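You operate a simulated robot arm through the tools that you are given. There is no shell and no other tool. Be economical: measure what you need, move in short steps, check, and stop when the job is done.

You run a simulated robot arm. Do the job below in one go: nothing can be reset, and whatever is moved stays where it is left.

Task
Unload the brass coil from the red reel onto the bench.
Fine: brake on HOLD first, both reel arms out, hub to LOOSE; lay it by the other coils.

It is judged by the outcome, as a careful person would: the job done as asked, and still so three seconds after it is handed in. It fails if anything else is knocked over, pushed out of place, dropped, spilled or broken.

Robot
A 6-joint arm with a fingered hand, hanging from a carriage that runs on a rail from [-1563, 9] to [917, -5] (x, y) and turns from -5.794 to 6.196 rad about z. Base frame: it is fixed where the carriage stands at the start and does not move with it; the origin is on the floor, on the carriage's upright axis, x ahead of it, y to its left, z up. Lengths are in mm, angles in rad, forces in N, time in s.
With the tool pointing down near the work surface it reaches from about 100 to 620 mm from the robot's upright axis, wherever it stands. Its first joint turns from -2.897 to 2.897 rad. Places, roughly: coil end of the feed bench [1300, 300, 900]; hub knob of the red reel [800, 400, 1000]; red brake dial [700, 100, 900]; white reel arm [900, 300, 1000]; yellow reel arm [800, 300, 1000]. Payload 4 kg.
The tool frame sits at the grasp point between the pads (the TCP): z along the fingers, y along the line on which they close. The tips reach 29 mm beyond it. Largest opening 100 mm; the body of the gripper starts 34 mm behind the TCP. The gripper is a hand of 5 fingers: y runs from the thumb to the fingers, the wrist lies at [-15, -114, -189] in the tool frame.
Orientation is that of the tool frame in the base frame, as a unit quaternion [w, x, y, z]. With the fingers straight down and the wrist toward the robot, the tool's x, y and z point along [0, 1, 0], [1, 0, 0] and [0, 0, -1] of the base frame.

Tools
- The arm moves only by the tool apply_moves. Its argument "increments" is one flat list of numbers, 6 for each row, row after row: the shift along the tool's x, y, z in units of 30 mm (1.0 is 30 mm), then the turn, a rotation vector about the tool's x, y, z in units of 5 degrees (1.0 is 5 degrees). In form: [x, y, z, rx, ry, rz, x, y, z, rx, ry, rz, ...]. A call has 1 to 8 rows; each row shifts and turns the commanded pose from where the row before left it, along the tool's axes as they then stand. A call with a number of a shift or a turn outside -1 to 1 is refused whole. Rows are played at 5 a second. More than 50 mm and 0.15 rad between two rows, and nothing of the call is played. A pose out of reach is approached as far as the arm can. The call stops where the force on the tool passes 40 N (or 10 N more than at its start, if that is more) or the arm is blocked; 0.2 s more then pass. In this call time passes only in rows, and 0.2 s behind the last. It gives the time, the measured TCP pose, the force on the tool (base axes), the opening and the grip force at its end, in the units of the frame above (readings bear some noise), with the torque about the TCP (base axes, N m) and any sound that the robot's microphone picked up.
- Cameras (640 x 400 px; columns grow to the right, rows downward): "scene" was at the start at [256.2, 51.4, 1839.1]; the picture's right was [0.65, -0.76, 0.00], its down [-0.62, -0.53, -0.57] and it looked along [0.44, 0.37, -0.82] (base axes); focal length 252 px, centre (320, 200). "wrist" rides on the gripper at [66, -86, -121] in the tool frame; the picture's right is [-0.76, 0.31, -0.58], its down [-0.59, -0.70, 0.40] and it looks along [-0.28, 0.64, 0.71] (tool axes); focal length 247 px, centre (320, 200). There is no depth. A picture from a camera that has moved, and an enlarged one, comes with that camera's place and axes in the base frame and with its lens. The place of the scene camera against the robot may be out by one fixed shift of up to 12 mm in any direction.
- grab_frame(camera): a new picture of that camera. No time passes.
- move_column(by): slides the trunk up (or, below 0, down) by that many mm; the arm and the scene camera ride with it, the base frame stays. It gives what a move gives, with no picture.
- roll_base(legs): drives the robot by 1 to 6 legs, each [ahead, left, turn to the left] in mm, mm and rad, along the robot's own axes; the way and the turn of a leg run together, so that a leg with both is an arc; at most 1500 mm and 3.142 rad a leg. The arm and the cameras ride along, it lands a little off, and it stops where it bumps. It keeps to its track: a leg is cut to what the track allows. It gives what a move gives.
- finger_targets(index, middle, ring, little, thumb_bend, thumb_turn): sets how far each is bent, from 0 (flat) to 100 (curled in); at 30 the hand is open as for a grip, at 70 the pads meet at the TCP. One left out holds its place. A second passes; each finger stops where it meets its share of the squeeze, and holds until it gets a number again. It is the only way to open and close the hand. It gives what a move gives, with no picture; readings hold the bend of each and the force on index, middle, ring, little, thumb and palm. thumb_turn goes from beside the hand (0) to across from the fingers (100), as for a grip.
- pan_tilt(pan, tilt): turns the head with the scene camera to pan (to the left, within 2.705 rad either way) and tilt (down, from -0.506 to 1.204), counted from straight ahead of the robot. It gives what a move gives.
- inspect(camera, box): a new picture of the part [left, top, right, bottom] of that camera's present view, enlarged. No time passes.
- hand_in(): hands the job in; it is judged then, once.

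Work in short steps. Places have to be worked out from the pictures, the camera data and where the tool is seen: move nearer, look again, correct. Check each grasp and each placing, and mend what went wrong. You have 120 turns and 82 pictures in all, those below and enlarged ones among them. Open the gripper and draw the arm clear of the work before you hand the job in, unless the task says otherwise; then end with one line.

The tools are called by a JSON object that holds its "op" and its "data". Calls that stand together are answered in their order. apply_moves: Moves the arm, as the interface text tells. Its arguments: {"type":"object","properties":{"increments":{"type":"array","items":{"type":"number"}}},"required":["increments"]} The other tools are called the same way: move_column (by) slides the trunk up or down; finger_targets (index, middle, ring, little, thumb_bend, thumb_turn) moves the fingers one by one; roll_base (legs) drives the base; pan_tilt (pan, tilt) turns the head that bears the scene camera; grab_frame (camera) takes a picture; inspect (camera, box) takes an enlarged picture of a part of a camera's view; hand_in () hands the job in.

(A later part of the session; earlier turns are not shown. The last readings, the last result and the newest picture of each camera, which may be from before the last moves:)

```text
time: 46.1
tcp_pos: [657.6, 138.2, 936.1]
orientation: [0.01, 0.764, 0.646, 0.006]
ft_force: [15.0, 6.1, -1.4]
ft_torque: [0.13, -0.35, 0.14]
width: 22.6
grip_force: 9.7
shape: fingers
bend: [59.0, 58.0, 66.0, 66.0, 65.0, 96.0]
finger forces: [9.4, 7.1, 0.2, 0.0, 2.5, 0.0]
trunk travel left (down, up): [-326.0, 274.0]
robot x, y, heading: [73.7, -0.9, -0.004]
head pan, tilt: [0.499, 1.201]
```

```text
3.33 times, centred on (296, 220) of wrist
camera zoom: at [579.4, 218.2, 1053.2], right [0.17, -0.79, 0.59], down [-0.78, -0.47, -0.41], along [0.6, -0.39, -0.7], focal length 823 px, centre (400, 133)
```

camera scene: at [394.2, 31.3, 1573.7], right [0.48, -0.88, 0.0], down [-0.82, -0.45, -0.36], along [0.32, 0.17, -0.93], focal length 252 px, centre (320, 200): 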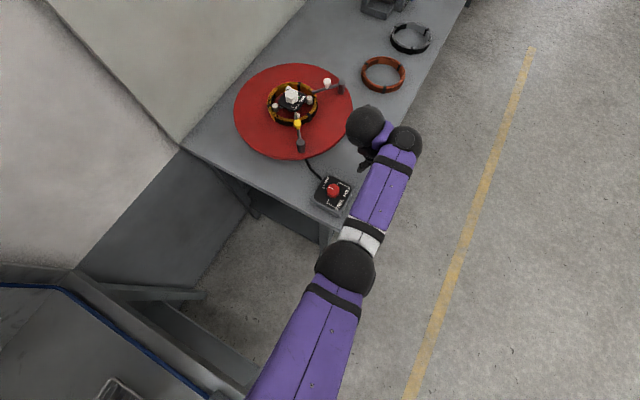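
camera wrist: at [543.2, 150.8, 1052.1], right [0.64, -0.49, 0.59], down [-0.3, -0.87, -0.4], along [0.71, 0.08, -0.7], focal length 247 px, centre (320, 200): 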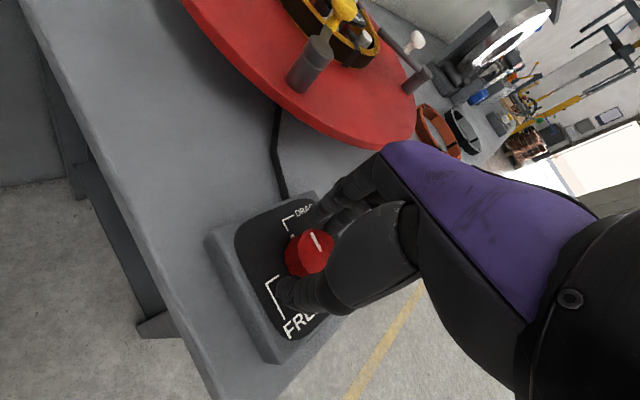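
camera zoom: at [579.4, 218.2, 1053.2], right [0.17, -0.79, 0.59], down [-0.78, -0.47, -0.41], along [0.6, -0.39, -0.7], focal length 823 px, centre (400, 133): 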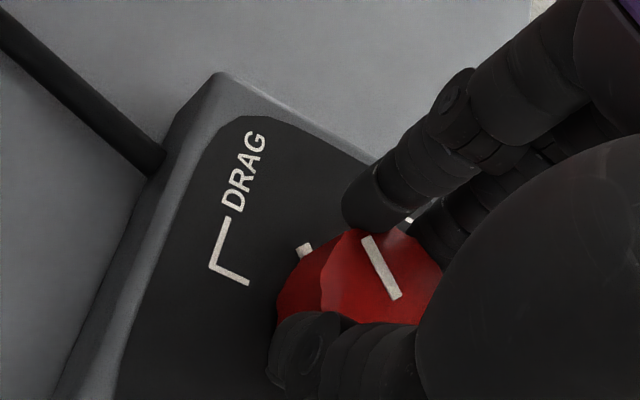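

The dial follows the hand, and no detent has sounded yet. I continue 15°.

{"op": "apply_moves", "data": {"increments": [0, 0, 0, 0, 0, 1, 0, 0, 0, 0, 0, 1, 0, 0, 0, 0, 0, 1]}}

```text
time: 46.9
tcp_pos: [656.2, 135.8, 935.4]
orientation: [0.009, 0.842, 0.539, 0.006]
ft_force: [17.1, 2.8, -2.1]
ft_torque: [0.05, -0.37, 0.13]
width: 25.0
grip_force: 10.4
shape: fingers
bend: [57.0, 58.0, 66.0, 66.0, 65.0, 96.0]
finger forces: [11.3, 6.2, 0.0, 0.0, 2.9, 0.0]
trunk travel left (down, up): [-326.0, 274.0]
robot x, y, heading: [77.3, -3.7, -0.002]
head pan, tilt: [0.499, 1.201]
```

Still in reach and force is modest. I continue another 20°.

{"op": "apply_moves", "data": {"increments": [0, 0, 0, 0, 0, 1, 0, 0, 0, 0, 0, 1, 0, 0, 0, 0, 0, 1, 0, 0, 0, 0, 0, 1]}}

{"op": "inspect", "data": {"camera": "wrist", "box": [200, 160, 392, 280]}}

```text
time: 47.9
tcp_pos: [666.3, 137.9, 923.4]
orientation: [0.008, 0.922, 0.386, 0.007]
ft_force: [0.1, -2.1, 12.5]
ft_torque: [0.05, 0.06, 0.04]
width: 20.9
grip_force: 10.1
shape: fingers
bend: [64.0, 60.0, 66.0, 66.0, 63.0, 97.0]
finger forces: [2.0, 6.0, 0.7, 0.0, 10.8, 0.0]
out of reach, approached as far as the arm can: row 3, 4
trunk travel left (down, up): [-326.0, 274.0]
robot x, y, heading: [74.3, -2.4, 0.002]
head pan, tilt: [0.499, 1.201]
```

```text
3.33 times, centred on (296, 220) of wrist
camera zoom: at [648.8, 245.2, 1042.0], right [-0.32, -0.75, 0.58], down [-0.91, 0.07, -0.42], along [0.27, -0.66, -0.7], focal length 823 px, centre (400, 133)
```

zoom: 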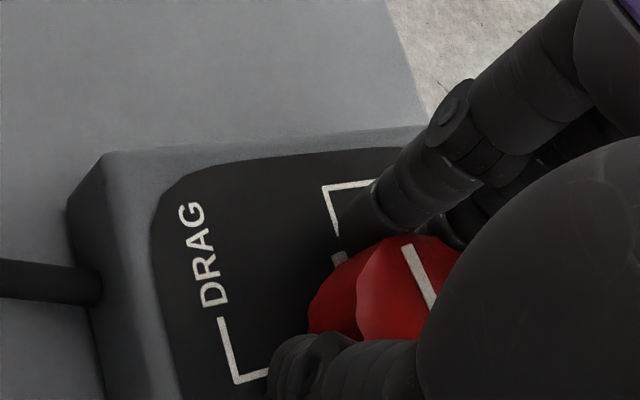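

About 75° is done, but the arm hit its limit and is pressing lightly. I release, lift and check the pointer.

{"op": "finger_targets", "data": {"index": 40, "middle": 40, "ring": 40, "little": 40, "thumb_bend": 40}}

{"op": "move_column", "data": {"by": 60}}

{"op": "grab_frame", "data": {"camera": "wrist"}}

```text
time: 48.9
tcp_pos: [667.7, 137.0, 923.8]
orientation: [0.007, 0.922, 0.387, 0.007]
ft_force: [2.3, -1.5, 8.6]
ft_torque: [0.22, 0.15, -0.07]
width: 70.1
grip_force: 3.8
shape: fingers
bend: [40.0, 40.0, 40.0, 40.0, 43.0, 97.0]
finger forces: [0.0, 0.1, 0.1, 0.0, 8.4, 0.0]
trunk travel left (down, up): [-326.0, 274.0]
robot x, y, heading: [75.8, -1.3, 0.001]
head pan, tilt: [0.499, 1.201]
```

```text
time: 49.9
tcp_pos: [666.3, 137.5, 982.0]
orientation: [0.008, 0.922, 0.388, 0.006]
ft_force: [-0.1, 0.2, 0.0]
ft_torque: [0.03, -0.01, 0.0]
width: 74.2
grip_force: 0.0
shape: fingers
bend: [40.0, 40.0, 40.0, 40.0, 40.0, 97.0]
finger forces: [0.0, 0.0, 0.1, 0.0, 0.0, 0.0]
trunk travel left (down, up): [-386.0, 214.0]
robot x, y, heading: [75.7, -0.2, 0.002]
head pan, tilt: [0.499, 1.201]
```

```text
51 pictures are left
camera wrist: at [648.0, 245.6, 1101.4], right [-0.32, -0.75, 0.58], down [-0.91, 0.07, -0.42], along [0.27, -0.66, -0.7], focal length 247 px, centre (320, 200)
```

wrist: 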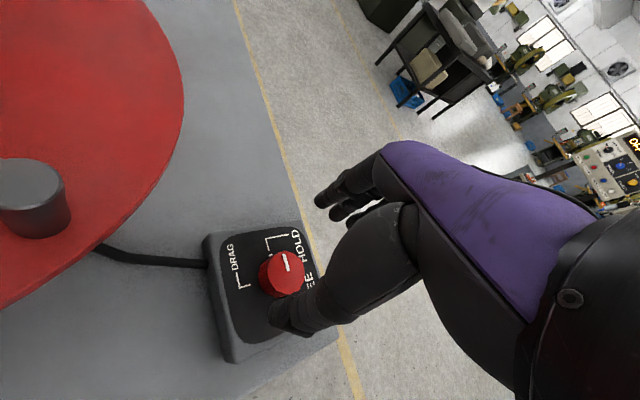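

{"op": "inspect", "data": {"camera": "wrist", "box": [216, 220, 344, 300]}}

```text
5.00 times, centred on (280, 260) of wrist
camera zoom: at [648.0, 245.6, 1101.4], right [-0.32, -0.75, 0.58], down [-0.91, 0.07, -0.42], along [0.27, -0.66, -0.7], focal length 1235 px, centre (520, -100)
```

zoom: 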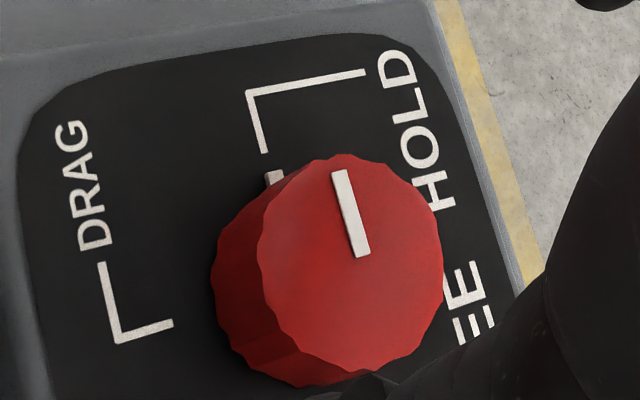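

The pointer is about 4° short of the HOLD line and no detent has sounded. I unwind 20° in the air and re-centre for a small second grip.

{"op": "apply_moves", "data": {"increments": [0, 0, 0, 0, 0, -1, 0, 0, 0, 0, 0, -1, 0, 0, 0, 0, 0, -1, 0, 0, 0, 0, 0, -1, -0.14, -0.3, 0, 0, 0, 0]}}

```text
time: 51.1
tcp_pos: [657.1, 136.2, 982.2]
orientation: [0.009, 0.841, 0.542, 0.006]
ft_force: [0.1, 0.0, 0.2]
ft_torque: [0.0, 0.01, -0.02]
width: 74.3
grip_force: 0.0
shape: fingers
bend: [40.0, 40.0, 40.0, 40.0, 40.0, 97.0]
finger forces: [0.0, 0.1, 0.0, 0.0, 0.0, 0.0]
trunk travel left (down, up): [-386.0, 214.0]
robot x, y, heading: [76.2, -1.8, 0.002]
head pan, tilt: [0.499, 1.201]
```

In place. I lower to z 935 and grip again.

{"op": "move_column", "data": {"by": -47}}

{"op": "finger_targets", "data": {"index": 66, "middle": 66, "ring": 66, "little": 66, "thumb_bend": 66}}

{"op": "apply_moves", "data": {"increments": [0, 0, 0, 0, 0, 1]}}

{"op": "inspect", "data": {"camera": "wrist", "box": [200, 160, 392, 280]}}

```text
time: 52.0
tcp_pos: [657.2, 135.8, 935.8]
orientation: [0.009, 0.841, 0.541, 0.005]
ft_force: [0.3, 0.7, 0.7]
ft_torque: [-0.01, 0.0, -0.04]
width: 74.3
grip_force: 0.1
shape: fingers
bend: [40.0, 40.0, 40.0, 40.0, 40.0, 97.0]
finger forces: [0.0, 0.1, 0.1, 0.1, 0.0, 0.0]
trunk travel left (down, up): [-339.0, 261.0]
robot x, y, heading: [78.0, -1.1, 0.004]
head pan, tilt: [0.499, 1.201]
```

```text
time: 53.0
tcp_pos: [660.4, 135.7, 936.1]
orientation: [0.01, 0.841, 0.541, 0.006]
ft_force: [9.8, -4.4, -1.6]
ft_torque: [-0.09, -0.21, 0.02]
width: 27.7
grip_force: 8.5
shape: fingers
bend: [58.0, 59.0, 66.0, 66.0, 63.0, 97.0]
finger forces: [7.1, 6.1, 0.1, 0.1, 3.3, 0.0]
trunk travel left (down, up): [-339.0, 261.0]
robot x, y, heading: [74.7, -1.9, 0.001]
head pan, tilt: [0.499, 1.201]
```

```text
time: 53.4
tcp_pos: [658.8, 136.0, 936.5]
orientation: [0.008, 0.864, 0.503, 0.007]
ft_force: [11.2, -1.4, -0.7]
ft_torque: [-0.06, -0.27, 0.11]
width: 26.6
grip_force: 8.4
shape: fingers
bend: [58.0, 59.0, 66.0, 66.0, 63.0, 98.0]
finger forces: [7.6, 6.2, 0.0, 0.0, 2.6, 0.1]
trunk travel left (down, up): [-339.0, 261.0]
robot x, y, heading: [76.8, -1.8, 0.002]
head pan, tilt: [0.499, 1.201]
```

```text
3.33 times, centred on (296, 220) of wrist
camera zoom: at [613.2, 237.3, 1055.1], right [-0.12, -0.81, 0.58], down [-0.89, -0.17, -0.42], along [0.43, -0.57, -0.7], focal length 823 px, centre (400, 133)
```

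zoom: 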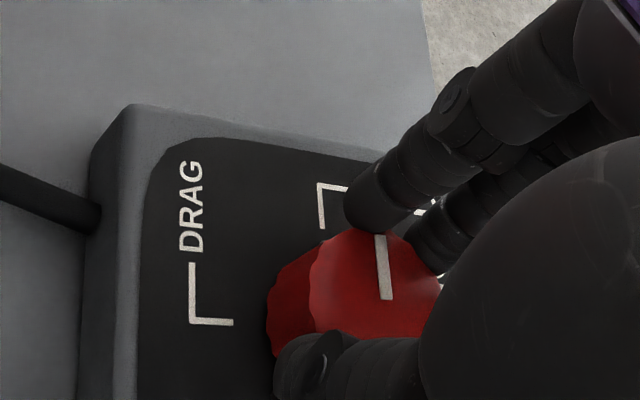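

Nearly parallel, with perhaps 2–3° left. I turn a touch more, then release and lift to check.

{"op": "apply_moves", "data": {"increments": [0, 0, 0, 0, 0, 0.8]}}

{"op": "finger_targets", "data": {"index": 40, "middle": 40, "ring": 40, "little": 40, "thumb_bend": 40}}

{"op": "move_column", "data": {"by": 110}}

{"op": "inspect", "data": {"camera": "wrist", "box": [176, 210, 336, 310]}}

```text
time: 53.8
tcp_pos: [659.8, 136.3, 936.9]
orientation: [0.007, 0.881, 0.473, 0.007]
ft_force: [12.5, 0.8, -1.7]
ft_torque: [-0.02, -0.31, 0.18]
width: 25.8
grip_force: 8.5
shape: fingers
bend: [58.0, 59.0, 66.0, 66.0, 63.0, 97.0]
finger forces: [8.6, 5.8, 0.1, 0.0, 2.4, 0.0]
trunk travel left (down, up): [-339.0, 261.0]
robot x, y, heading: [77.3, 1.3, 0.002]
head pan, tilt: [0.499, 1.201]
```

```text
time: 54.8
tcp_pos: [656.8, 135.6, 936.4]
orientation: [0.009, 0.881, 0.472, 0.006]
ft_force: [0.9, -0.6, 0.1]
ft_torque: [-0.01, -0.05, 0.0]
width: 74.6
grip_force: 0.0
shape: fingers
bend: [40.0, 40.0, 40.0, 40.0, 40.0, 97.0]
finger forces: [0.0, 0.0, 0.0, 0.0, 0.1, 0.0]
trunk travel left (down, up): [-339.0, 261.0]
robot x, y, heading: [74.9, -1.4, 0.004]
head pan, tilt: [0.499, 1.201]
```

```text
time: 56.2
tcp_pos: [657.2, 137.2, 1046.0]
orientation: [0.007, 0.881, 0.473, 0.007]
ft_force: [-1.1, -0.4, 0.1]
ft_torque: [-0.01, 0.01, -0.01]
width: 74.3
grip_force: 0.0
shape: fingers
bend: [40.0, 40.0, 40.0, 40.0, 40.0, 97.0]
finger forces: [0.0, 0.0, 0.0, 0.1, 0.1, 0.0]
trunk travel left (down, up): [-449.0, 151.0]
robot x, y, heading: [75.7, -1.6, 0.001]
head pan, tilt: [0.499, 1.201]
```

```text
4.00 times, centred on (256, 260) of wrist
camera zoom: at [618.1, 240.0, 1164.4], right [-0.17, -0.8, 0.58], down [-0.9, -0.11, -0.41], along [0.39, -0.6, -0.7], focal length 988 px, centre (576, -40)
```

zoom: 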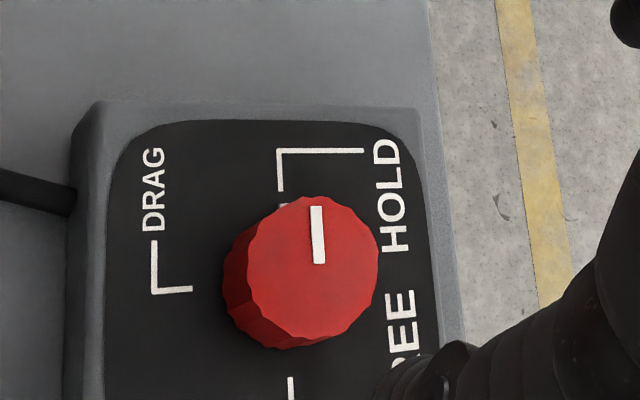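

The pointer now lines up with HOLD, so the brake is set. Next is the yellow arm: I estimate its post at (733,277), knob at (773,309,~975) and tip at (810,340). I raise a bit and drive to the station.

{"op": "move_column", "data": {"by": 40}}

{"op": "roll_base", "data": {"legs": [[215, 0, 0]]}}

{"op": "apply_moves", "data": {"increments": [0.5, -0.5, 0, 0, 0, -1, 0.5, -0.5, 0, 0, 0, -1, 0.5, -0.5, 0, 0, 0, -1, 0.5, -0.3, 0, 0, 0, -1, 0.5, -0.3, 0, 0, 0, -1, 0.5, -0.3, 0, 0, 0, -1, 0.5, -0.3, 0, 0, 0, -1, 0.5, -0.3, 0, 0, 0, -1]}}

{"op": "grab_frame", "data": {"camera": "wrist"}}

```text
time: 57.0
tcp_pos: [656.8, 136.0, 1085.6]
orientation: [0.009, 0.881, 0.473, 0.007]
ft_force: [-0.5, -0.1, -0.2]
ft_torque: [0.01, 0.02, -0.01]
width: 74.7
grip_force: 0.1
shape: fingers
bend: [40.0, 40.0, 40.0, 40.0, 40.0, 97.0]
finger forces: [0.0, 0.0, 0.0, 0.1, 0.0, 0.0]
trunk travel left (down, up): [-489.0, 111.0]
robot x, y, heading: [74.7, 1.2, 0.004]
head pan, tilt: [0.499, 1.201]
```

```text
time: 58.7
tcp_pos: [871.5, 135.2, 1085.5]
orientation: [0.008, 0.881, 0.473, 0.006]
ft_force: [0.0, -0.3, 0.3]
ft_torque: [-0.02, 0.0, 0.04]
width: 74.6
grip_force: 0.0
shape: fingers
bend: [40.0, 40.0, 40.0, 40.0, 40.0, 98.0]
finger forces: [0.0, 0.0, 0.0, 0.0, 0.1, 0.0]
trunk travel left (down, up): [-489.0, 111.0]
robot x, y, heading: [290.8, 1.8, 0.001]
head pan, tilt: [0.499, 1.201]
```

```text
time: 60.5
tcp_pos: [819.6, 277.4, 1083.8]
orientation: [0.009, 0.665, 0.746, 0.002]
ft_force: [0.0, 0.2, 0.6]
ft_torque: [-0.01, -0.02, 0.0]
width: 74.3
grip_force: 0.0
shape: fingers
bend: [40.0, 40.0, 40.0, 40.0, 40.0, 98.0]
finger forces: [0.0, 0.1, 0.1, 0.0, 0.0, 0.1]
trunk travel left (down, up): [-489.0, 111.0]
robot x, y, heading: [291.5, -3.7, 0.004]
head pan, tilt: [0.499, 1.201]
```

```text
47 pictures are left
camera wrist: at [724.3, 334.4, 1202.7], right [0.38, -0.71, 0.59], down [-0.62, -0.67, -0.41], along [0.68, -0.21, -0.7], focal length 247 px, centre (320, 200)
```

wrist: 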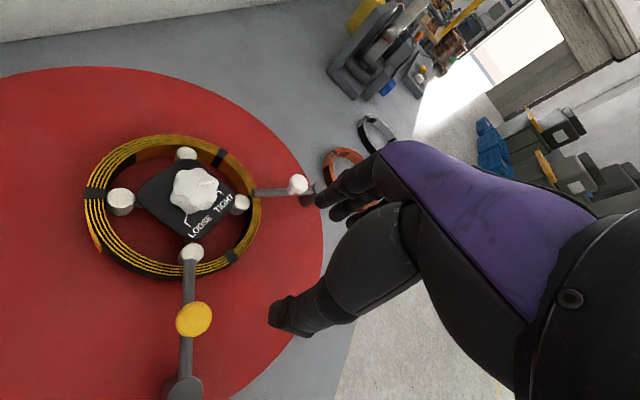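

Stereo from the wrist gives the yellow knob at (759,302,980), yellow post at (724,275), white knob at (934,301,980) and hub knob at (845,377,970). I move above the yellow knob at yaw about -13°, with ring and little fingers curled away.

{"op": "finger_targets", "data": {"ring": 95, "little": 95}}

{"op": "apply_moves", "data": {"increments": [0.2, -0.7, 0.5, 0, 0, 1, 0.2, -0.7, 0.5, 0, 0, 1, 0.2, -0.6, 0.5, 0, 0, 1, 0, -0.3, 0.3, 0, 0, 1]}}

{"op": "grab_frame", "data": {"camera": "wrist"}}

```text
time: 61.5
tcp_pos: [820.2, 277.5, 1085.3]
orientation: [0.01, 0.666, 0.746, 0.003]
ft_force: [-0.5, -0.4, -0.1]
ft_torque: [-0.04, 0.0, -0.01]
width: 74.5
grip_force: 0.0
shape: fingers
bend: [40.0, 40.0, 96.0, 94.0, 40.0, 98.0]
finger forces: [0.0, 0.0, 0.0, 0.0, 0.0, 0.0]
trunk travel left (down, up): [-489.0, 111.0]
robot x, y, heading: [288.9, -3.1, 0.005]
head pan, tilt: [0.499, 1.201]
```

```text
time: 62.5
tcp_pos: [754.0, 293.3, 1029.0]
orientation: [0.01, 0.786, 0.619, 0.005]
ft_force: [0.5, -0.1, -0.3]
ft_torque: [0.02, 0.02, 0.02]
width: 74.4
grip_force: 0.1
shape: fingers
bend: [40.0, 40.0, 96.0, 94.0, 40.0, 98.0]
finger forces: [0.0, 0.0, 0.1, 0.0, 0.0, 0.1]
trunk travel left (down, up): [-489.0, 111.0]
robot x, y, heading: [290.7, -0.1, 0.001]
head pan, tilt: [0.499, 1.201]
```

```text
46 pictures are left
camera wrist: at [682.1, 379.3, 1146.5], right [0.11, -0.8, 0.59], down [-0.81, -0.41, -0.41], along [0.57, -0.43, -0.7], focal length 247 px, centre (320, 200)
```

wrist: 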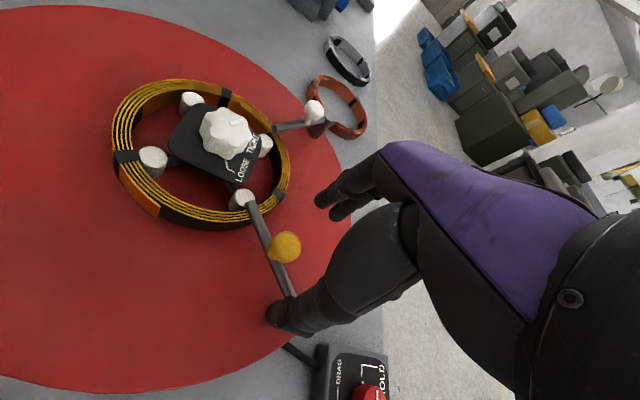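

The knob is confirmed at (759,304). I narrow the opening to about 50 mm and go down around the knob to z 997.

{"op": "finger_targets", "data": {"index": 49, "middle": 49, "thumb_bend": 49}}

{"op": "apply_moves", "data": {"increments": [0.38, 0.08, 0.4, 0, 0, 0, 0, 0, 0.7, 0, 0, 0]}}

{"op": "grab_frame", "data": {"camera": "wrist"}}

```text
time: 63.5
tcp_pos: [754.9, 293.7, 1029.5]
orientation: [0.009, 0.785, 0.619, 0.005]
ft_force: [0.0, -1.0, -0.7]
ft_torque: [-0.01, 0.01, 0.0]
width: 53.0
grip_force: 0.1
shape: fingers
bend: [49.0, 49.0, 96.0, 94.0, 49.0, 98.0]
finger forces: [0.0, 0.0, 0.1, 0.1, 0.0, 0.0]
trunk travel left (down, up): [-489.0, 111.0]
robot x, y, heading: [290.2, -2.3, 0.005]
head pan, tilt: [0.499, 1.201]
```

```text
time: 64.1
tcp_pos: [760.9, 304.1, 995.1]
orientation: [0.009, 0.785, 0.619, 0.005]
ft_force: [0.7, 0.4, -1.0]
ft_torque: [0.0, 0.0, 0.0]
width: 52.8
grip_force: 0.0
shape: fingers
bend: [49.0, 49.0, 96.0, 94.0, 49.0, 98.0]
finger forces: [0.0, 0.0, 0.0, 0.0, 0.0, 0.0]
trunk travel left (down, up): [-489.0, 111.0]
robot x, y, heading: [288.0, 3.1, 0.005]
head pan, tilt: [0.499, 1.201]
```

```text
45 pictures are left
camera wrist: at [689.7, 388.5, 1112.6], right [0.11, -0.8, 0.59], down [-0.81, -0.41, -0.41], along [0.57, -0.43, -0.7], focal length 247 px, centre (320, 200)
```

wrist: 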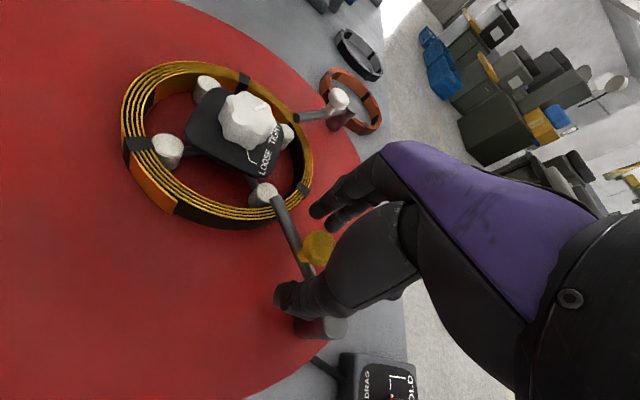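

The knob sits right at the grasp point. I close on it.

{"op": "finger_targets", "data": {"index": 66, "middle": 66, "thumb_bend": 66}}

{"op": "inspect", "data": {"camera": "wrist", "box": [200, 160, 392, 280]}}

```text
time: 65.1
tcp_pos: [762.5, 303.3, 994.9]
orientation: [0.009, 0.785, 0.619, 0.004]
ft_force: [1.4, -0.5, -1.4]
ft_torque: [-0.01, 0.01, 0.04]
width: 14.1
grip_force: 1.0
shape: fingers
bend: [65.0, 66.0, 96.0, 94.0, 65.0, 98.0]
finger forces: [1.4, 0.0, 0.0, 0.1, 0.8, 0.1]
trunk travel left (down, up): [-489.0, 111.0]
robot x, y, heading: [289.2, -0.6, -0.004]
head pan, tilt: [0.499, 1.201]
```

```text
3.33 times, centred on (296, 220) of wrist
camera zoom: at [689.6, 388.4, 1112.8], right [0.11, -0.8, 0.59], down [-0.81, -0.41, -0.41], along [0.57, -0.43, -0.7], focal length 823 px, centre (400, 133)
```

zoom: 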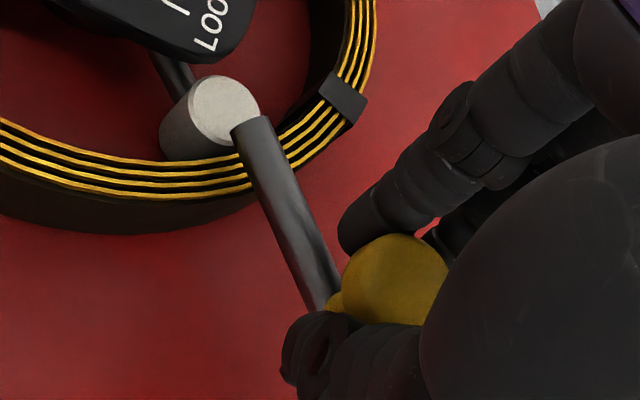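

A good cage on the knob. I try swinging clockwise about the post, with a small arc first to see whether it's free.

{"op": "apply_moves", "data": {"increments": [-0.28, 0.27, 0, 0, 0, 0, -0.35, 0.19, 0, 0, 0, 0]}}

{"op": "inspect", "data": {"camera": "wrist", "box": [200, 160, 392, 280]}}

```text
time: 65.7
tcp_pos: [768.8, 280.9, 994.5]
orientation: [0.009, 0.785, 0.619, 0.006]
ft_force: [1.5, 0.5, -0.6]
ft_torque: [0.02, -0.06, -0.08]
width: 15.9
grip_force: 1.8
shape: fingers
bend: [64.0, 66.0, 96.0, 94.0, 65.0, 96.0]
finger forces: [2.6, 0.0, 0.0, 0.0, 1.8, 0.0]
trunk travel left (down, up): [-489.0, 111.0]
robot x, y, heading: [292.7, 0.2, 0.002]
head pan, tilt: [0.499, 1.201]
```

```text
3.33 times, centred on (296, 220) of wrist
camera zoom: at [697.8, 367.7, 1113.5], right [0.11, -0.8, 0.59], down [-0.81, -0.41, -0.41], along [0.57, -0.43, -0.7], focal length 823 px, centre (400, 133)
```

zoom: 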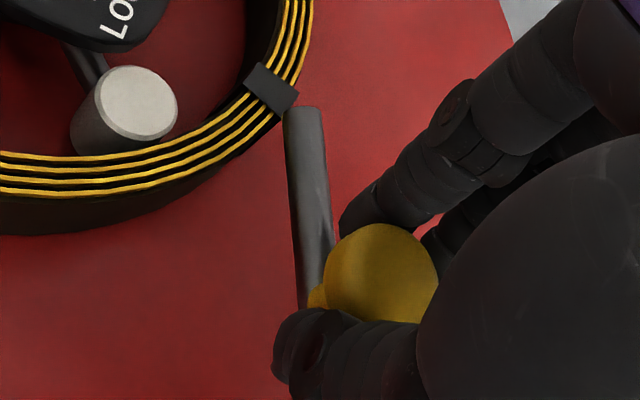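

It swings freely. I continue along the arc to about 90°.

{"op": "apply_moves", "data": {"increments": [-0.38, 0.1, 0, 0, 0, 0, -0.4, 0, 0, 0, 0, 0, -0.38, -0.11, 0, 0, 0, 0, -0.34, -0.2, 0, 0, 0, 0]}}

{"op": "grab_frame", "data": {"camera": "wrist"}}

```text
time: 66.7
tcp_pos: [754.4, 238.2, 996.3]
orientation: [0.011, 0.786, 0.618, 0.005]
ft_force: [11.7, -6.1, 2.9]
ft_torque: [-0.06, -0.21, -0.17]
width: 23.1
grip_force: 6.7
shape: fingers
bend: [56.0, 66.0, 96.0, 94.0, 66.0, 97.0]
finger forces: [12.2, 0.0, 0.0, 0.0, 0.0, 0.1]
trunk travel left (down, up): [-489.0, 111.0]
robot x, y, heading: [289.8, 0.5, 0.005]
head pan, tilt: [0.499, 1.201]
```

```text
42 pictures are left
camera wrist: at [682.1, 323.1, 1113.9], right [0.11, -0.8, 0.59], down [-0.81, -0.41, -0.41], along [0.57, -0.43, -0.7], focal length 247 px, centre (320, 200)
```

wrist: 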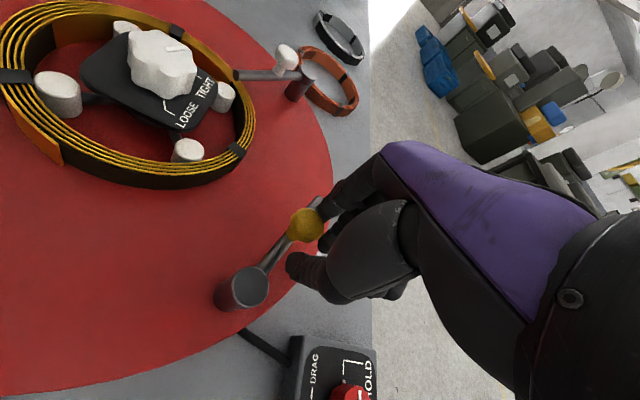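

The arm has swung about 61° and the hand now slips along the knob, pulling inward. The tip is already clear of the coil, but I want it further out. I re-centre on the knob and turn the hand counter-clockwise so the fingers sit behind it.

{"op": "apply_moves", "data": {"increments": [0.48, 0.28, 0, 0, 0, 0, 0, 0, 0, 0, 0, -1, 0, 0, 0, 0, 0, -1, 0, 0, 0, 0, 0, -1, 0, 0, 0, 0, 0, -1, 0, 0, 0, 0, 0, -1, 0, 0, 0, 0, 0, -1, 0, 0, 0, 0, 0, -1]}}

```text
time: 68.5
tcp_pos: [765.5, 251.1, 997.5]
orientation: [0.012, 0.564, 0.826, 0.003]
ft_force: [14.6, -0.7, -0.7]
ft_torque: [-0.03, -0.21, -0.26]
width: 25.0
grip_force: 7.2
shape: fingers
bend: [55.0, 66.0, 96.0, 94.0, 66.0, 98.0]
finger forces: [14.3, 0.1, 0.1, 0.0, 0.0, 0.1]
trunk travel left (down, up): [-489.0, 111.0]
robot x, y, heading: [292.7, -1.1, 0.003]
head pan, tilt: [0.499, 1.201]
```

I turn 15° further and push along the tangent with the fingers behind the knob.

{"op": "apply_moves", "data": {"increments": [0, 0, 0, 0, 0, -1, 0, 0, 0, 0, 0, -1, 0, 0, 0, 0, 0, -1, -0.1, -0.28, 0, 0, 0, 0, -0.1, -0.28, 0, 0, 0, 0, 0, -0.28, 0, 0, 0, 0, 0, -0.28, 0, 0, 0, 0]}}

{"op": "grab_frame", "data": {"camera": "wrist"}}

```text
time: 70.1
tcp_pos: [740.8, 226.6, 995.4]
orientation: [0.01, 0.449, 0.893, -0.002]
ft_force: [6.7, -9.4, 4.2]
ft_torque: [-0.1, -0.14, -0.17]
width: 9.9
grip_force: 6.1
shape: fingers
bend: [67.0, 66.0, 96.0, 94.0, 66.0, 98.0]
finger forces: [12.4, 0.1, 0.0, 0.0, 0.0, 0.0]
trunk travel left (down, up): [-489.0, 111.0]
robot x, y, heading: [290.6, -2.6, -0.0]
head pan, tilt: [0.499, 1.201]
```

```text
41 pictures are left
camera wrist: at [629.3, 229.4, 1113.1], right [0.69, -0.42, 0.59], down [-0.21, -0.9, -0.39], along [0.7, 0.15, -0.7], focal length 247 px, centre (320, 200)
```

wrist: 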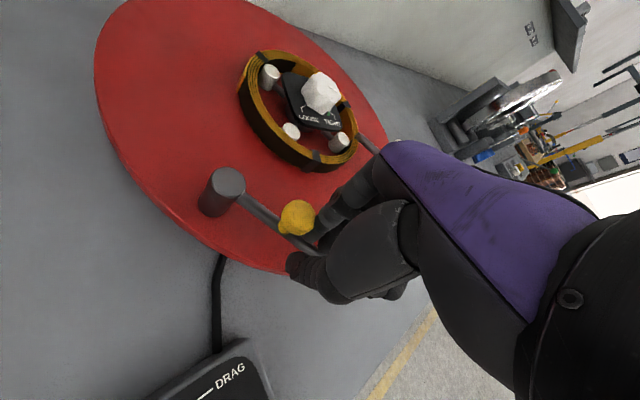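

The knob slipped out beside the fingers and the bar is now at about -58°, though the post also seems slightly moved. I check with the scene camera whether the reel turned.

{"op": "pan_tilt", "data": {"pan": 0.8, "tilt": 0.95}}

{"op": "grab_frame", "data": {"camera": "scene"}}

```text
time: 70.9
tcp_pos: [740.1, 226.0, 996.2]
orientation: [0.011, 0.45, 0.893, 0.001]
ft_force: [6.4, -10.4, 1.6]
ft_torque: [-0.11, -0.12, -0.1]
width: 9.6
grip_force: 6.0
shape: fingers
bend: [67.0, 66.0, 96.0, 94.0, 66.0, 98.0]
finger forces: [11.7, 0.0, 0.0, 0.0, 0.1, 0.0]
trunk travel left (down, up): [-489.0, 111.0]
robot x, y, heading: [292.4, -4.5, 0.004]
head pan, tilt: [0.799, 0.949]
```

```text
40 pictures are left
camera scene: at [543.7, 54.8, 1778.0], right [0.72, -0.7, 0.0], down [-0.57, -0.58, -0.58], along [0.41, 0.42, -0.81], focal length 252 px, centre (320, 200)
```

scene: 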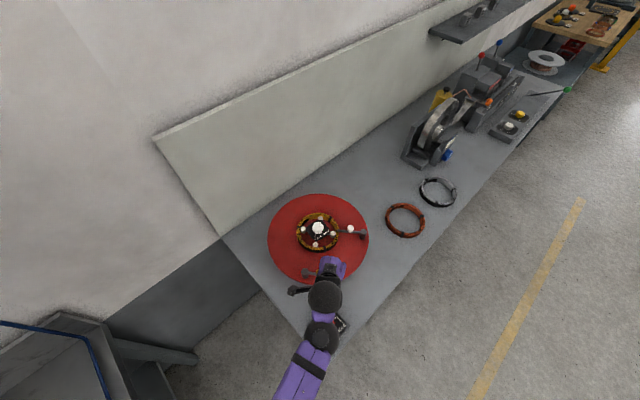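

{"op": "inspect", "data": {"camera": "scene", "box": [256, 185, 384, 265]}}

```text
5.00 times, centred on (320, 225) of scene
camera zoom: at [543.7, 54.8, 1778.0], right [0.72, -0.7, 0.0], down [-0.57, -0.58, -0.58], along [0.41, 0.42, -0.81], focal length 1258 px, centre (320, 75)
```

zoom: 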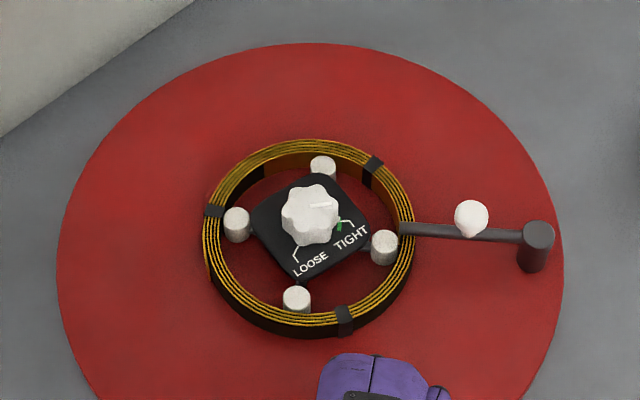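

The reel itself turned about 10° while I pushed past the arm's stop. The yellow arm is now swung about 86° relative to the reel, so it's out. I back off sideways, lift, and check the dial and arm.

{"op": "apply_moves", "data": {"increments": [-0.35, 0, 0, 0, 0, 0]}}

{"op": "move_column", "data": {"by": 90}}

{"op": "grab_frame", "data": {"camera": "wrist"}}

```text
time: 71.3
tcp_pos: [745.0, 220.3, 995.5]
orientation: [0.01, 0.449, 0.893, 0.001]
ft_force: [-0.3, -0.2, -0.5]
ft_torque: [0.01, 0.01, 0.0]
width: 10.7
grip_force: 0.1
shape: fingers
bend: [66.0, 66.0, 96.0, 94.0, 66.0, 98.0]
finger forces: [0.0, 0.1, 0.0, 0.1, 0.0, 0.0]
trunk travel left (down, up): [-489.0, 111.0]
robot x, y, heading: [293.3, -2.6, 0.008]
head pan, tilt: [0.799, 0.949]
```

```text
time: 72.6
tcp_pos: [747.1, 219.1, 1086.2]
orientation: [0.009, 0.45, 0.893, 0.001]
ft_force: [-0.2, -0.2, -0.3]
ft_torque: [-0.02, 0.03, 0.0]
width: 11.0
grip_force: 0.1
shape: fingers
bend: [66.0, 66.0, 96.0, 94.0, 66.0, 98.0]
finger forces: [0.0, 0.1, 0.0, 0.0, 0.0, 0.1]
trunk travel left (down, up): [-579.0, 21.0]
robot x, y, heading: [285.5, -1.6, 0.0]
head pan, tilt: [0.799, 0.949]
```

```text
38 pictures are left
camera wrist: at [634.5, 223.1, 1203.7], right [0.69, -0.42, 0.59], down [-0.21, -0.89, -0.4], along [0.7, 0.15, -0.7], focal length 247 px, centre (320, 200)
```

wrist: 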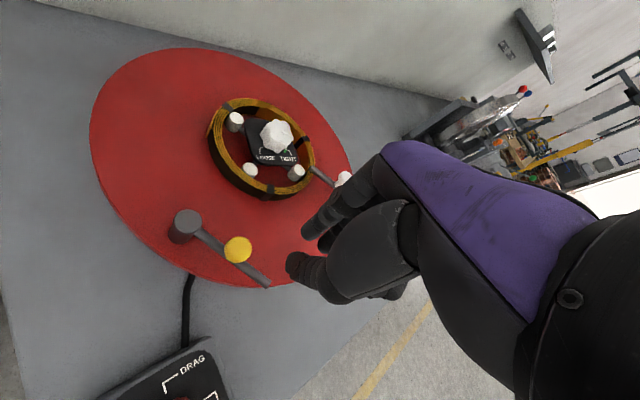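

The yellow arm is out past the coil. Now the white arm: I put its knob at about (924,294) and post at about (957,255). I drive ahead, reopen the cage to about 50 mm and go above the knob.

{"op": "roll_base", "data": {"legs": [[146, 0, 0]]}}

{"op": "finger_targets", "data": {"index": 47, "middle": 47, "thumb_bend": 47}}

{"op": "apply_moves", "data": {"increments": [0.46, 0.77, 0, 0, 0, 0, 0.46, 0.77, 0, 0, 0, 0, 0.46, 0.77, 0, 0, 0, 0, 0, 0, 0.8, 0, 0, 0]}}

{"op": "grab_frame", "data": {"camera": "wrist"}}

```text
time: 73.9
tcp_pos: [895.8, 220.3, 1085.6]
orientation: [0.01, 0.449, 0.893, 0.001]
ft_force: [-0.2, 0.3, 0.5]
ft_torque: [0.02, -0.02, 0.0]
width: 10.9
grip_force: 0.1
shape: fingers
bend: [66.0, 66.0, 96.0, 94.0, 66.0, 98.0]
finger forces: [0.0, 0.1, 0.0, 0.0, 0.1, 0.0]
trunk travel left (down, up): [-579.0, 21.0]
robot x, y, heading: [443.8, -2.4, 0.001]
head pan, tilt: [0.799, 0.949]
```

```text
time: 74.9
tcp_pos: [894.9, 219.4, 1085.7]
orientation: [0.01, 0.45, 0.893, 0.001]
ft_force: [0.3, 0.7, -1.1]
ft_torque: [0.01, -0.03, -0.01]
width: 57.1
grip_force: 0.1
shape: fingers
bend: [47.0, 47.0, 96.0, 94.0, 47.0, 98.0]
finger forces: [0.1, 0.0, 0.1, 0.1, 0.0, 0.0]
trunk travel left (down, up): [-579.0, 21.0]
robot x, y, heading: [443.7, 0.2, 0.008]
head pan, tilt: [0.799, 0.949]
```

```text
time: 75.9
tcp_pos: [924.4, 294.0, 1061.2]
orientation: [0.01, 0.45, 0.893, 0.0]
ft_force: [0.6, -0.5, 0.3]
ft_torque: [0.01, 0.03, -0.01]
width: 57.0
grip_force: 0.1
shape: fingers
bend: [47.0, 47.0, 96.0, 94.0, 47.0, 98.0]
finger forces: [0.0, 0.0, 0.0, 0.0, 0.0, 0.0]
trunk travel left (down, up): [-579.0, 21.0]
robot x, y, heading: [440.9, -3.1, 0.007]
head pan, tilt: [0.799, 0.949]
```

```text
37 pictures are left
camera wrist: at [813.4, 296.8, 1178.4], right [0.69, -0.42, 0.59], down [-0.21, -0.89, -0.4], along [0.7, 0.15, -0.7], focal length 247 px, centre (320, 200)
```

wrist: 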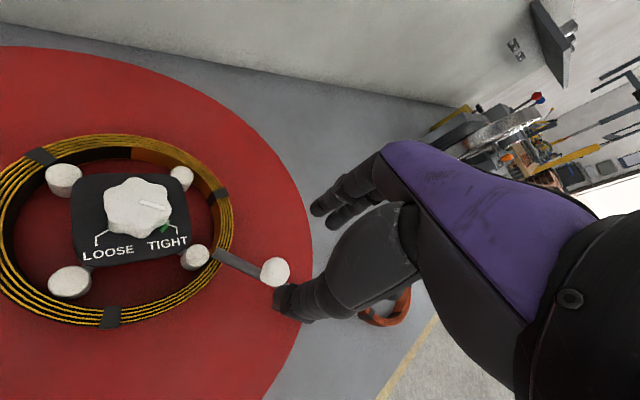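

The white knob is at (923,290), with the bar perpendicular to my pinch line, which is ideal. I descend around it and close.

{"op": "apply_moves", "data": {"increments": [-0.09, -0.1, 0.72, 0, 0, 0, 0, 0, 0.72, 0, 0, 0, 0, 0, 0.72, 0, 0, 0]}}

{"op": "finger_targets", "data": {"index": 65, "middle": 65, "thumb_bend": 65}}

{"op": "grab_frame", "data": {"camera": "wrist"}}

```text
time: 76.7
tcp_pos: [926.9, 291.0, 997.1]
orientation: [0.01, 0.45, 0.893, 0.001]
ft_force: [0.9, -0.2, -0.1]
ft_torque: [-0.04, 0.03, -0.01]
width: 57.2
grip_force: 0.1
shape: fingers
bend: [47.0, 47.0, 96.0, 94.0, 47.0, 98.0]
finger forces: [0.0, 0.0, 0.1, 0.0, 0.0, 0.0]
trunk travel left (down, up): [-579.0, 21.0]
robot x, y, heading: [442.3, -6.5, 0.005]
head pan, tilt: [0.799, 0.949]
```

```text
time: 77.7
tcp_pos: [926.2, 289.5, 996.7]
orientation: [0.01, 0.449, 0.893, 0.001]
ft_force: [-1.2, -1.1, 0.6]
ft_torque: [-0.02, 0.02, 0.01]
width: 16.8
grip_force: 0.5
shape: fingers
bend: [64.0, 65.0, 96.0, 94.0, 64.0, 97.0]
finger forces: [0.7, 0.0, 0.0, 0.0, 1.6, 0.1]
trunk travel left (down, up): [-579.0, 21.0]
robot x, y, heading: [440.3, -3.6, 0.003]
head pan, tilt: [0.799, 0.949]
```

```text
36 pictures are left
camera wrist: at [814.6, 293.0, 1114.8], right [0.69, -0.42, 0.59], down [-0.21, -0.9, -0.4], along [0.7, 0.15, -0.7], focal length 247 px, centre (320, 200)
```

wrist: 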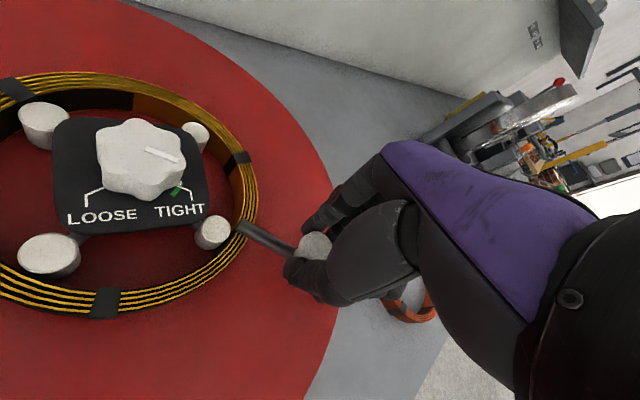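

Caged. I try the clockwise swing with the hand turning along with the arm, first 20°, watching force so as not to drag the reel.

{"op": "apply_moves", "data": {"increments": [0.015, 0.133, 0, 0, 0, 1, 0.015, 0.133, 0, 0, 0, 1, 0.015, 0.133, 0, 0, 0, 1, 0.015, 0.133, 0, 0, 0, 1]}}

{"op": "grab_frame", "data": {"camera": "wrist"}}

```text
time: 78.7
tcp_pos: [938.1, 296.9, 995.4]
orientation: [0.01, 0.598, 0.802, 0.0]
ft_force: [-8.1, -4.5, 0.4]
ft_torque: [-0.07, 0.17, 0.08]
width: 27.7
grip_force: 4.0
shape: fingers
bend: [65.0, 65.0, 96.0, 94.0, 59.0, 98.0]
finger forces: [0.0, 0.0, 0.0, 0.0, 8.4, 0.1]
trunk travel left (down, up): [-579.0, 21.0]
robot x, y, heading: [440.9, -1.9, 0.009]
head pan, tilt: [0.799, 0.949]
```

```text
35 pictures are left
camera wrist: at [833.6, 337.1, 1113.6], right [0.5, -0.63, 0.59], down [-0.5, -0.77, -0.4], along [0.71, -0.1, -0.7], focal length 247 px, centre (320, 200)
```

wrist: 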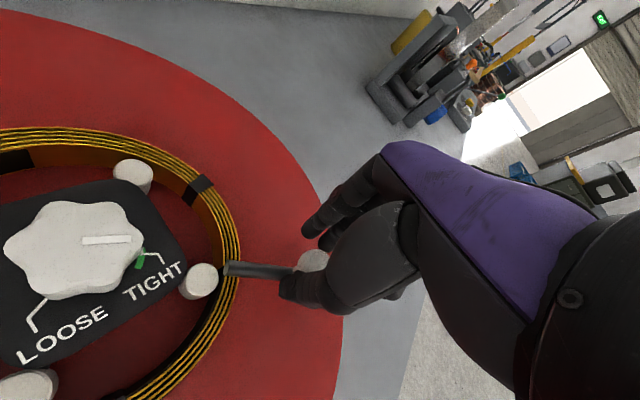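

It resists clockwise and the thumb just yields, so that side is its stop. I return and swing counter-clockwise, toward the front, with the fingers behind the knob.

{"op": "apply_moves", "data": {"increments": [-0.015, -0.133, 0, 0, 0, -1, -0.015, -0.133, 0, 0, 0, -1, -0.015, -0.133, 0, 0, 0, -1, -0.015, -0.133, 0, 0, 0, -1, 0, 0, 0, 0, 0, -1, 0, 0, 0, 0, 0, -1, -0.03, -0.4, 0, 0, 0, 0, -0.13, -0.38, 0, 0, 0, 0]}}

{"op": "grab_frame", "data": {"camera": "wrist"}}

```text
time: 80.5
tcp_pos: [912.6, 269.9, 995.0]
orientation: [0.01, 0.37, 0.929, -0.001]
ft_force: [-1.1, 0.8, -1.6]
ft_torque: [-0.01, 0.03, 0.01]
width: 16.9
grip_force: 1.4
shape: fingers
bend: [64.0, 65.0, 96.0, 94.0, 64.0, 98.0]
finger forces: [1.6, 0.1, 0.0, 0.0, 1.3, 0.0]
trunk travel left (down, up): [-579.0, 21.0]
robot x, y, heading: [438.5, 0.7, -0.002]
head pan, tilt: [0.799, 0.949]
```

```text
34 pictures are left
camera wrist: at [804.1, 253.9, 1113.9], right [0.75, -0.29, 0.59], down [-0.05, -0.92, -0.39], along [0.66, 0.27, -0.7], focal length 247 px, centre (320, 200)
```

wrist: 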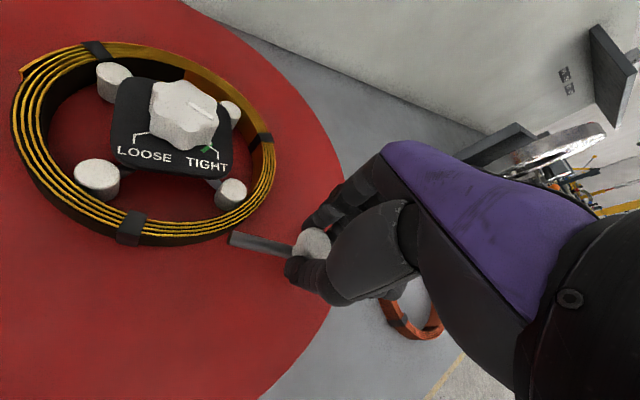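

It swings freely this way and the tip is just leaving the coil. I continue the arc with the hand turning along.

{"op": "apply_moves", "data": {"increments": [-0.06, -0.19, 0, 0, 0, -1, -0.07, -0.19, 0, 0, 0, -1, -0.07, -0.19, 0, 0, 0, -1, -0.09, -0.18, 0, 0, 0, -1]}}

{"op": "grab_frame", "data": {"camera": "wrist"}}

```text
time: 81.5
tcp_pos: [906.9, 246.5, 996.1]
orientation: [0.011, 0.202, 0.979, -0.003]
ft_force: [0.2, 0.1, -1.1]
ft_torque: [0.03, -0.01, 0.0]
width: 16.2
grip_force: 0.5
shape: fingers
bend: [64.0, 65.0, 96.0, 94.0, 64.0, 98.0]
finger forces: [1.0, 0.1, 0.0, 0.0, 0.6, 0.0]
trunk travel left (down, up): [-579.0, 21.0]
robot x, y, heading: [440.1, -2.8, 0.01]
head pan, tilt: [0.799, 0.949]
```

```text
33 pictures are left
camera wrist: at [809.1, 196.3, 1115.2], right [0.81, -0.01, 0.59], down [0.27, -0.88, -0.39], along [0.53, 0.47, -0.71], focal length 247 px, centre (320, 200)
```

wrist: 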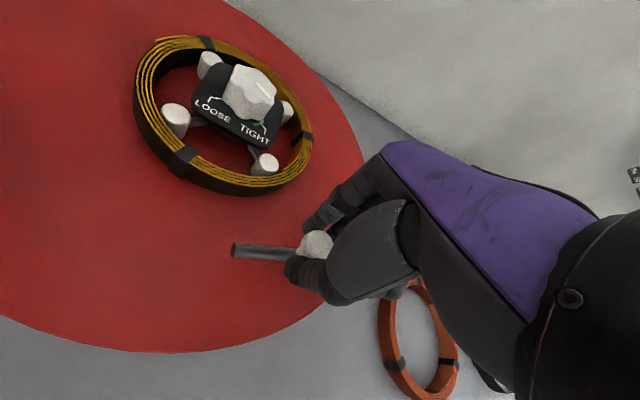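

Still free at yaw 67°, with the arm past perpendicular. I continue another 25° gently.

{"op": "apply_moves", "data": {"increments": [-0.075, -0.11, 0, 0, 0, -1, -0.075, -0.11, 0, 0, 0, -1, -0.075, -0.11, 0, 0, 0, -1, -0.075, -0.11, 0, 0, 0, -1, -0.075, -0.11, 0, 0, 0, -1]}}

{"op": "inspect", "data": {"camera": "scene", "box": [130, 195, 290, 295]}}

```text
time: 82.7
tcp_pos: [914.2, 228.9, 997.8]
orientation: [0.009, -0.014, 1.0, -0.004]
ft_force: [-0.6, -0.3, -0.7]
ft_torque: [-0.03, 0.02, 0.04]
width: 17.7
grip_force: 1.3
shape: fingers
bend: [64.0, 65.0, 96.0, 94.0, 63.0, 97.0]
finger forces: [0.5, 0.1, 0.1, 0.1, 2.2, 0.0]
trunk travel left (down, up): [-579.0, 21.0]
robot x, y, heading: [440.4, -0.7, 0.003]
head pan, tilt: [0.799, 0.949]
```

```text
4.00 times, centred on (210, 245) of scene
camera zoom: at [692.9, 54.8, 1867.8], right [0.72, -0.69, 0.0], down [-0.57, -0.58, -0.58], along [0.4, 0.42, -0.81], focal length 1006 px, centre (760, 20)
```

zoom: 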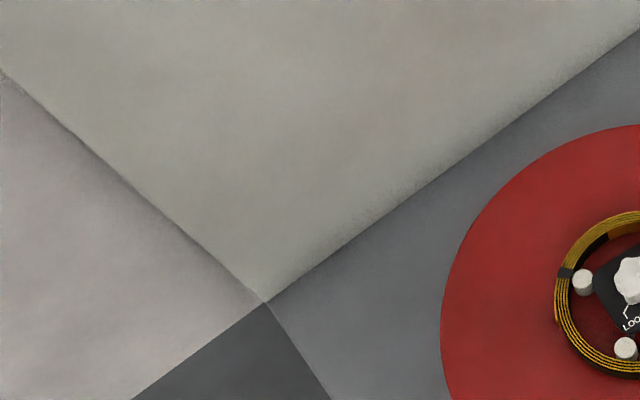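

Arm is out about 79°. Two more small steps and then a look.

{"op": "apply_moves", "data": {"increments": [-0.08, -0.11, 0, 0, 0, -1, -0.08, -0.11, 0, 0, 0, -1]}}

{"op": "grab_frame", "data": {"camera": "wrist"}}

```text
time: 83.3
tcp_pos: [912.9, 215.8, 1001.9]
orientation: [0.01, -0.101, 0.995, -0.005]
ft_force: [1.8, 1.2, -1.2]
ft_torque: [0.03, -0.03, -0.02]
width: 13.8
grip_force: 0.9
shape: fingers
bend: [65.0, 63.0, 96.0, 94.0, 65.0, 98.0]
finger forces: [0.0, 2.2, 0.0, 0.0, 0.1, 0.0]
out of reach, approached as far as the arm can: row 2
trunk travel left (down, up): [-579.0, 21.0]
robot x, y, heading: [440.9, -3.9, 0.007]
head pan, tilt: [0.799, 0.949]
```

```text
31 pictures are left
camera wrist: at [860.7, 120.2, 1121.9], right [0.67, 0.46, 0.59], down [0.73, -0.57, -0.38], along [0.16, 0.68, -0.71], focal length 247 px, centre (320, 200)
```

wrist: 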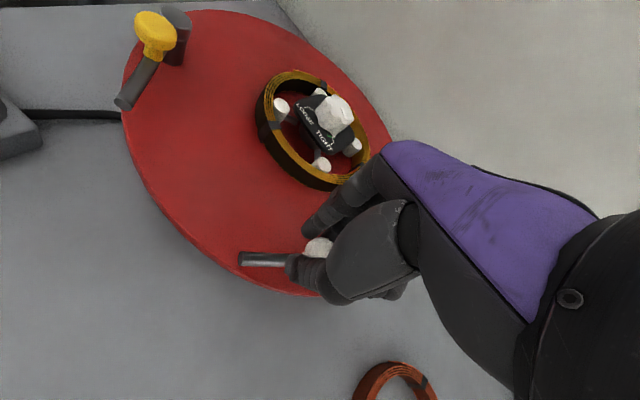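

Both arms are out. I open, lift and turn back part-way before going to the hub knob at (845,377).

{"op": "finger_targets", "data": {"index": 44, "middle": 44, "thumb_bend": 44}}

{"op": "apply_moves", "data": {"increments": [0, 0, -0.7, 0, 0, 0.5, 0, 0, -0.7, 0, 0, 1, 0, 0, -0.7, 0, 0, 1, 0, 0, -0.5, 0, 0, 1]}}

```text
time: 84.3
tcp_pos: [912.2, 216.8, 1000.6]
orientation: [0.009, -0.1, 0.995, -0.004]
ft_force: [-0.3, -0.4, -0.6]
ft_torque: [0.03, 0.03, -0.03]
width: 64.7
grip_force: 0.0
shape: fingers
bend: [44.0, 44.0, 96.0, 94.0, 44.0, 98.0]
finger forces: [0.0, 0.1, 0.0, 0.0, 0.0, 0.1]
trunk travel left (down, up): [-579.0, 21.0]
robot x, y, heading: [438.4, -2.2, 0.003]
head pan, tilt: [0.799, 0.949]
```

```text
time: 85.3
tcp_pos: [909.9, 217.5, 1078.0]
orientation: [0.009, 0.052, 0.999, -0.005]
ft_force: [-0.1, -0.2, -0.4]
ft_torque: [-0.01, 0.04, -0.02]
width: 64.7
grip_force: 0.0
shape: fingers
bend: [44.0, 44.0, 96.0, 94.0, 44.0, 98.0]
finger forces: [0.0, 0.0, 0.0, 0.1, 0.1, 0.0]
trunk travel left (down, up): [-579.0, 21.0]
robot x, y, heading: [441.7, -4.5, 0.003]
head pan, tilt: [0.799, 0.949]
```

All free. I move over the hub knob, keeping yaw about 84° and z 1078.

{"op": "apply_moves", "data": {"increments": [0.45, 0.85, 0, 0, 0, 0, 0.45, 0.85, 0, 0, 0, 0, 0.45, 0.85, 0, 0, 0, 0, 0.45, 0.85, 0, 0, 0, 0, 0.45, 0.85, 0, 0, 0, 0, 0.45, 0.85, 0, 0, 0, 0]}}

{"op": "grab_frame", "data": {"camera": "wrist"}}

```text
time: 86.7
tcp_pos: [843.3, 376.0, 1076.9]
orientation: [0.009, 0.052, 0.999, -0.004]
ft_force: [0.0, -0.1, 0.0]
ft_torque: [0.02, 0.04, -0.01]
width: 64.6
grip_force: 0.1
shape: fingers
bend: [44.0, 44.0, 96.0, 94.0, 44.0, 98.0]
finger forces: [0.1, 0.0, 0.1, 0.1, 0.0, 0.0]
trunk travel left (down, up): [-579.0, 21.0]
robot x, y, heading: [441.3, 2.9, 0.002]
head pan, tilt: [0.799, 0.949]
```

```text
30 pictures are left
camera wrist: at [766.2, 299.1, 1197.1], right [0.77, 0.23, 0.59], down [0.52, -0.76, -0.38], along [0.36, 0.6, -0.71], focal length 247 px, centre (320, 200)
```

wrist: 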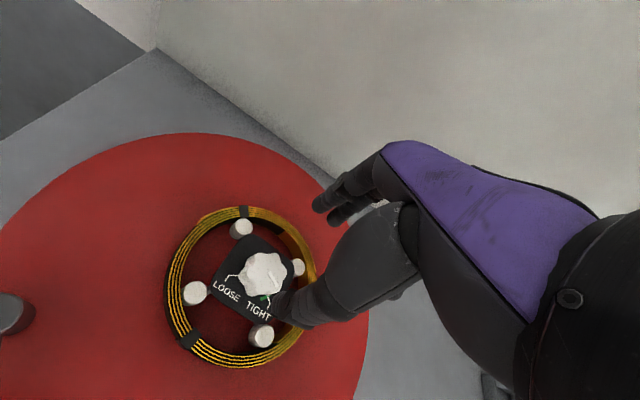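

The hub knob is at (844,374), centred under the hand. I open a bit wider and descend to z 1000.

{"op": "finger_targets", "data": {"index": 36, "middle": 36, "thumb_bend": 36}}

{"op": "apply_moves", "data": {"increments": [0, -0.07, 0.85, 0, 0, 0, 0, 0, 0.85, 0, 0, 0, 0, 0, 0.85, 0, 0, 0]}}

{"op": "grab_frame", "data": {"camera": "wrist"}}

```text
time: 87.7
tcp_pos: [843.4, 376.2, 1078.3]
orientation: [0.009, 0.052, 0.999, -0.003]
ft_force: [0.3, 0.7, 0.5]
ft_torque: [0.01, 0.02, 0.0]
width: 84.0
grip_force: 0.0
shape: fingers
bend: [36.0, 36.0, 96.0, 94.0, 36.0, 98.0]
finger forces: [0.0, 0.0, 0.1, 0.0, 0.0, 0.0]
trunk travel left (down, up): [-579.0, 21.0]
robot x, y, heading: [442.4, -3.7, 0.005]
head pan, tilt: [0.799, 0.949]
```

```text
time: 88.5
tcp_pos: [846.5, 371.6, 1001.4]
orientation: [0.01, 0.052, 0.999, -0.003]
ft_force: [-0.5, 0.8, -0.7]
ft_torque: [0.0, 0.02, 0.04]
width: 84.0
grip_force: 0.0
shape: fingers
bend: [36.0, 36.0, 96.0, 94.0, 36.0, 98.0]
finger forces: [0.1, 0.1, 0.1, 0.0, 0.1, 0.0]
trunk travel left (down, up): [-579.0, 21.0]
robot x, y, heading: [436.8, -0.8, 0.001]
head pan, tilt: [0.799, 0.949]
```

```text
29 pictures are left
camera wrist: at [769.3, 294.6, 1120.7], right [0.77, 0.23, 0.59], down [0.52, -0.76, -0.38], along [0.36, 0.6, -0.71], focal length 247 px, centre (320, 200)
```

wrist: 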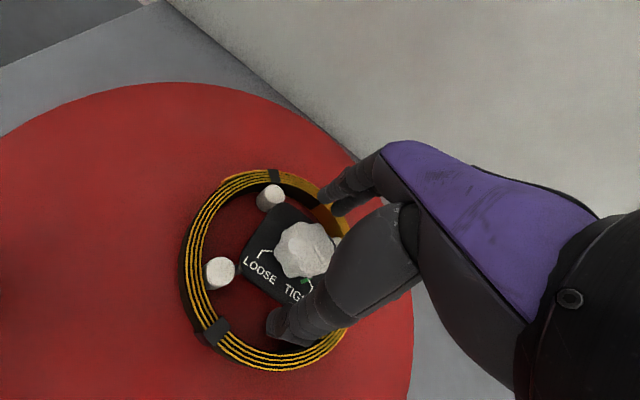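

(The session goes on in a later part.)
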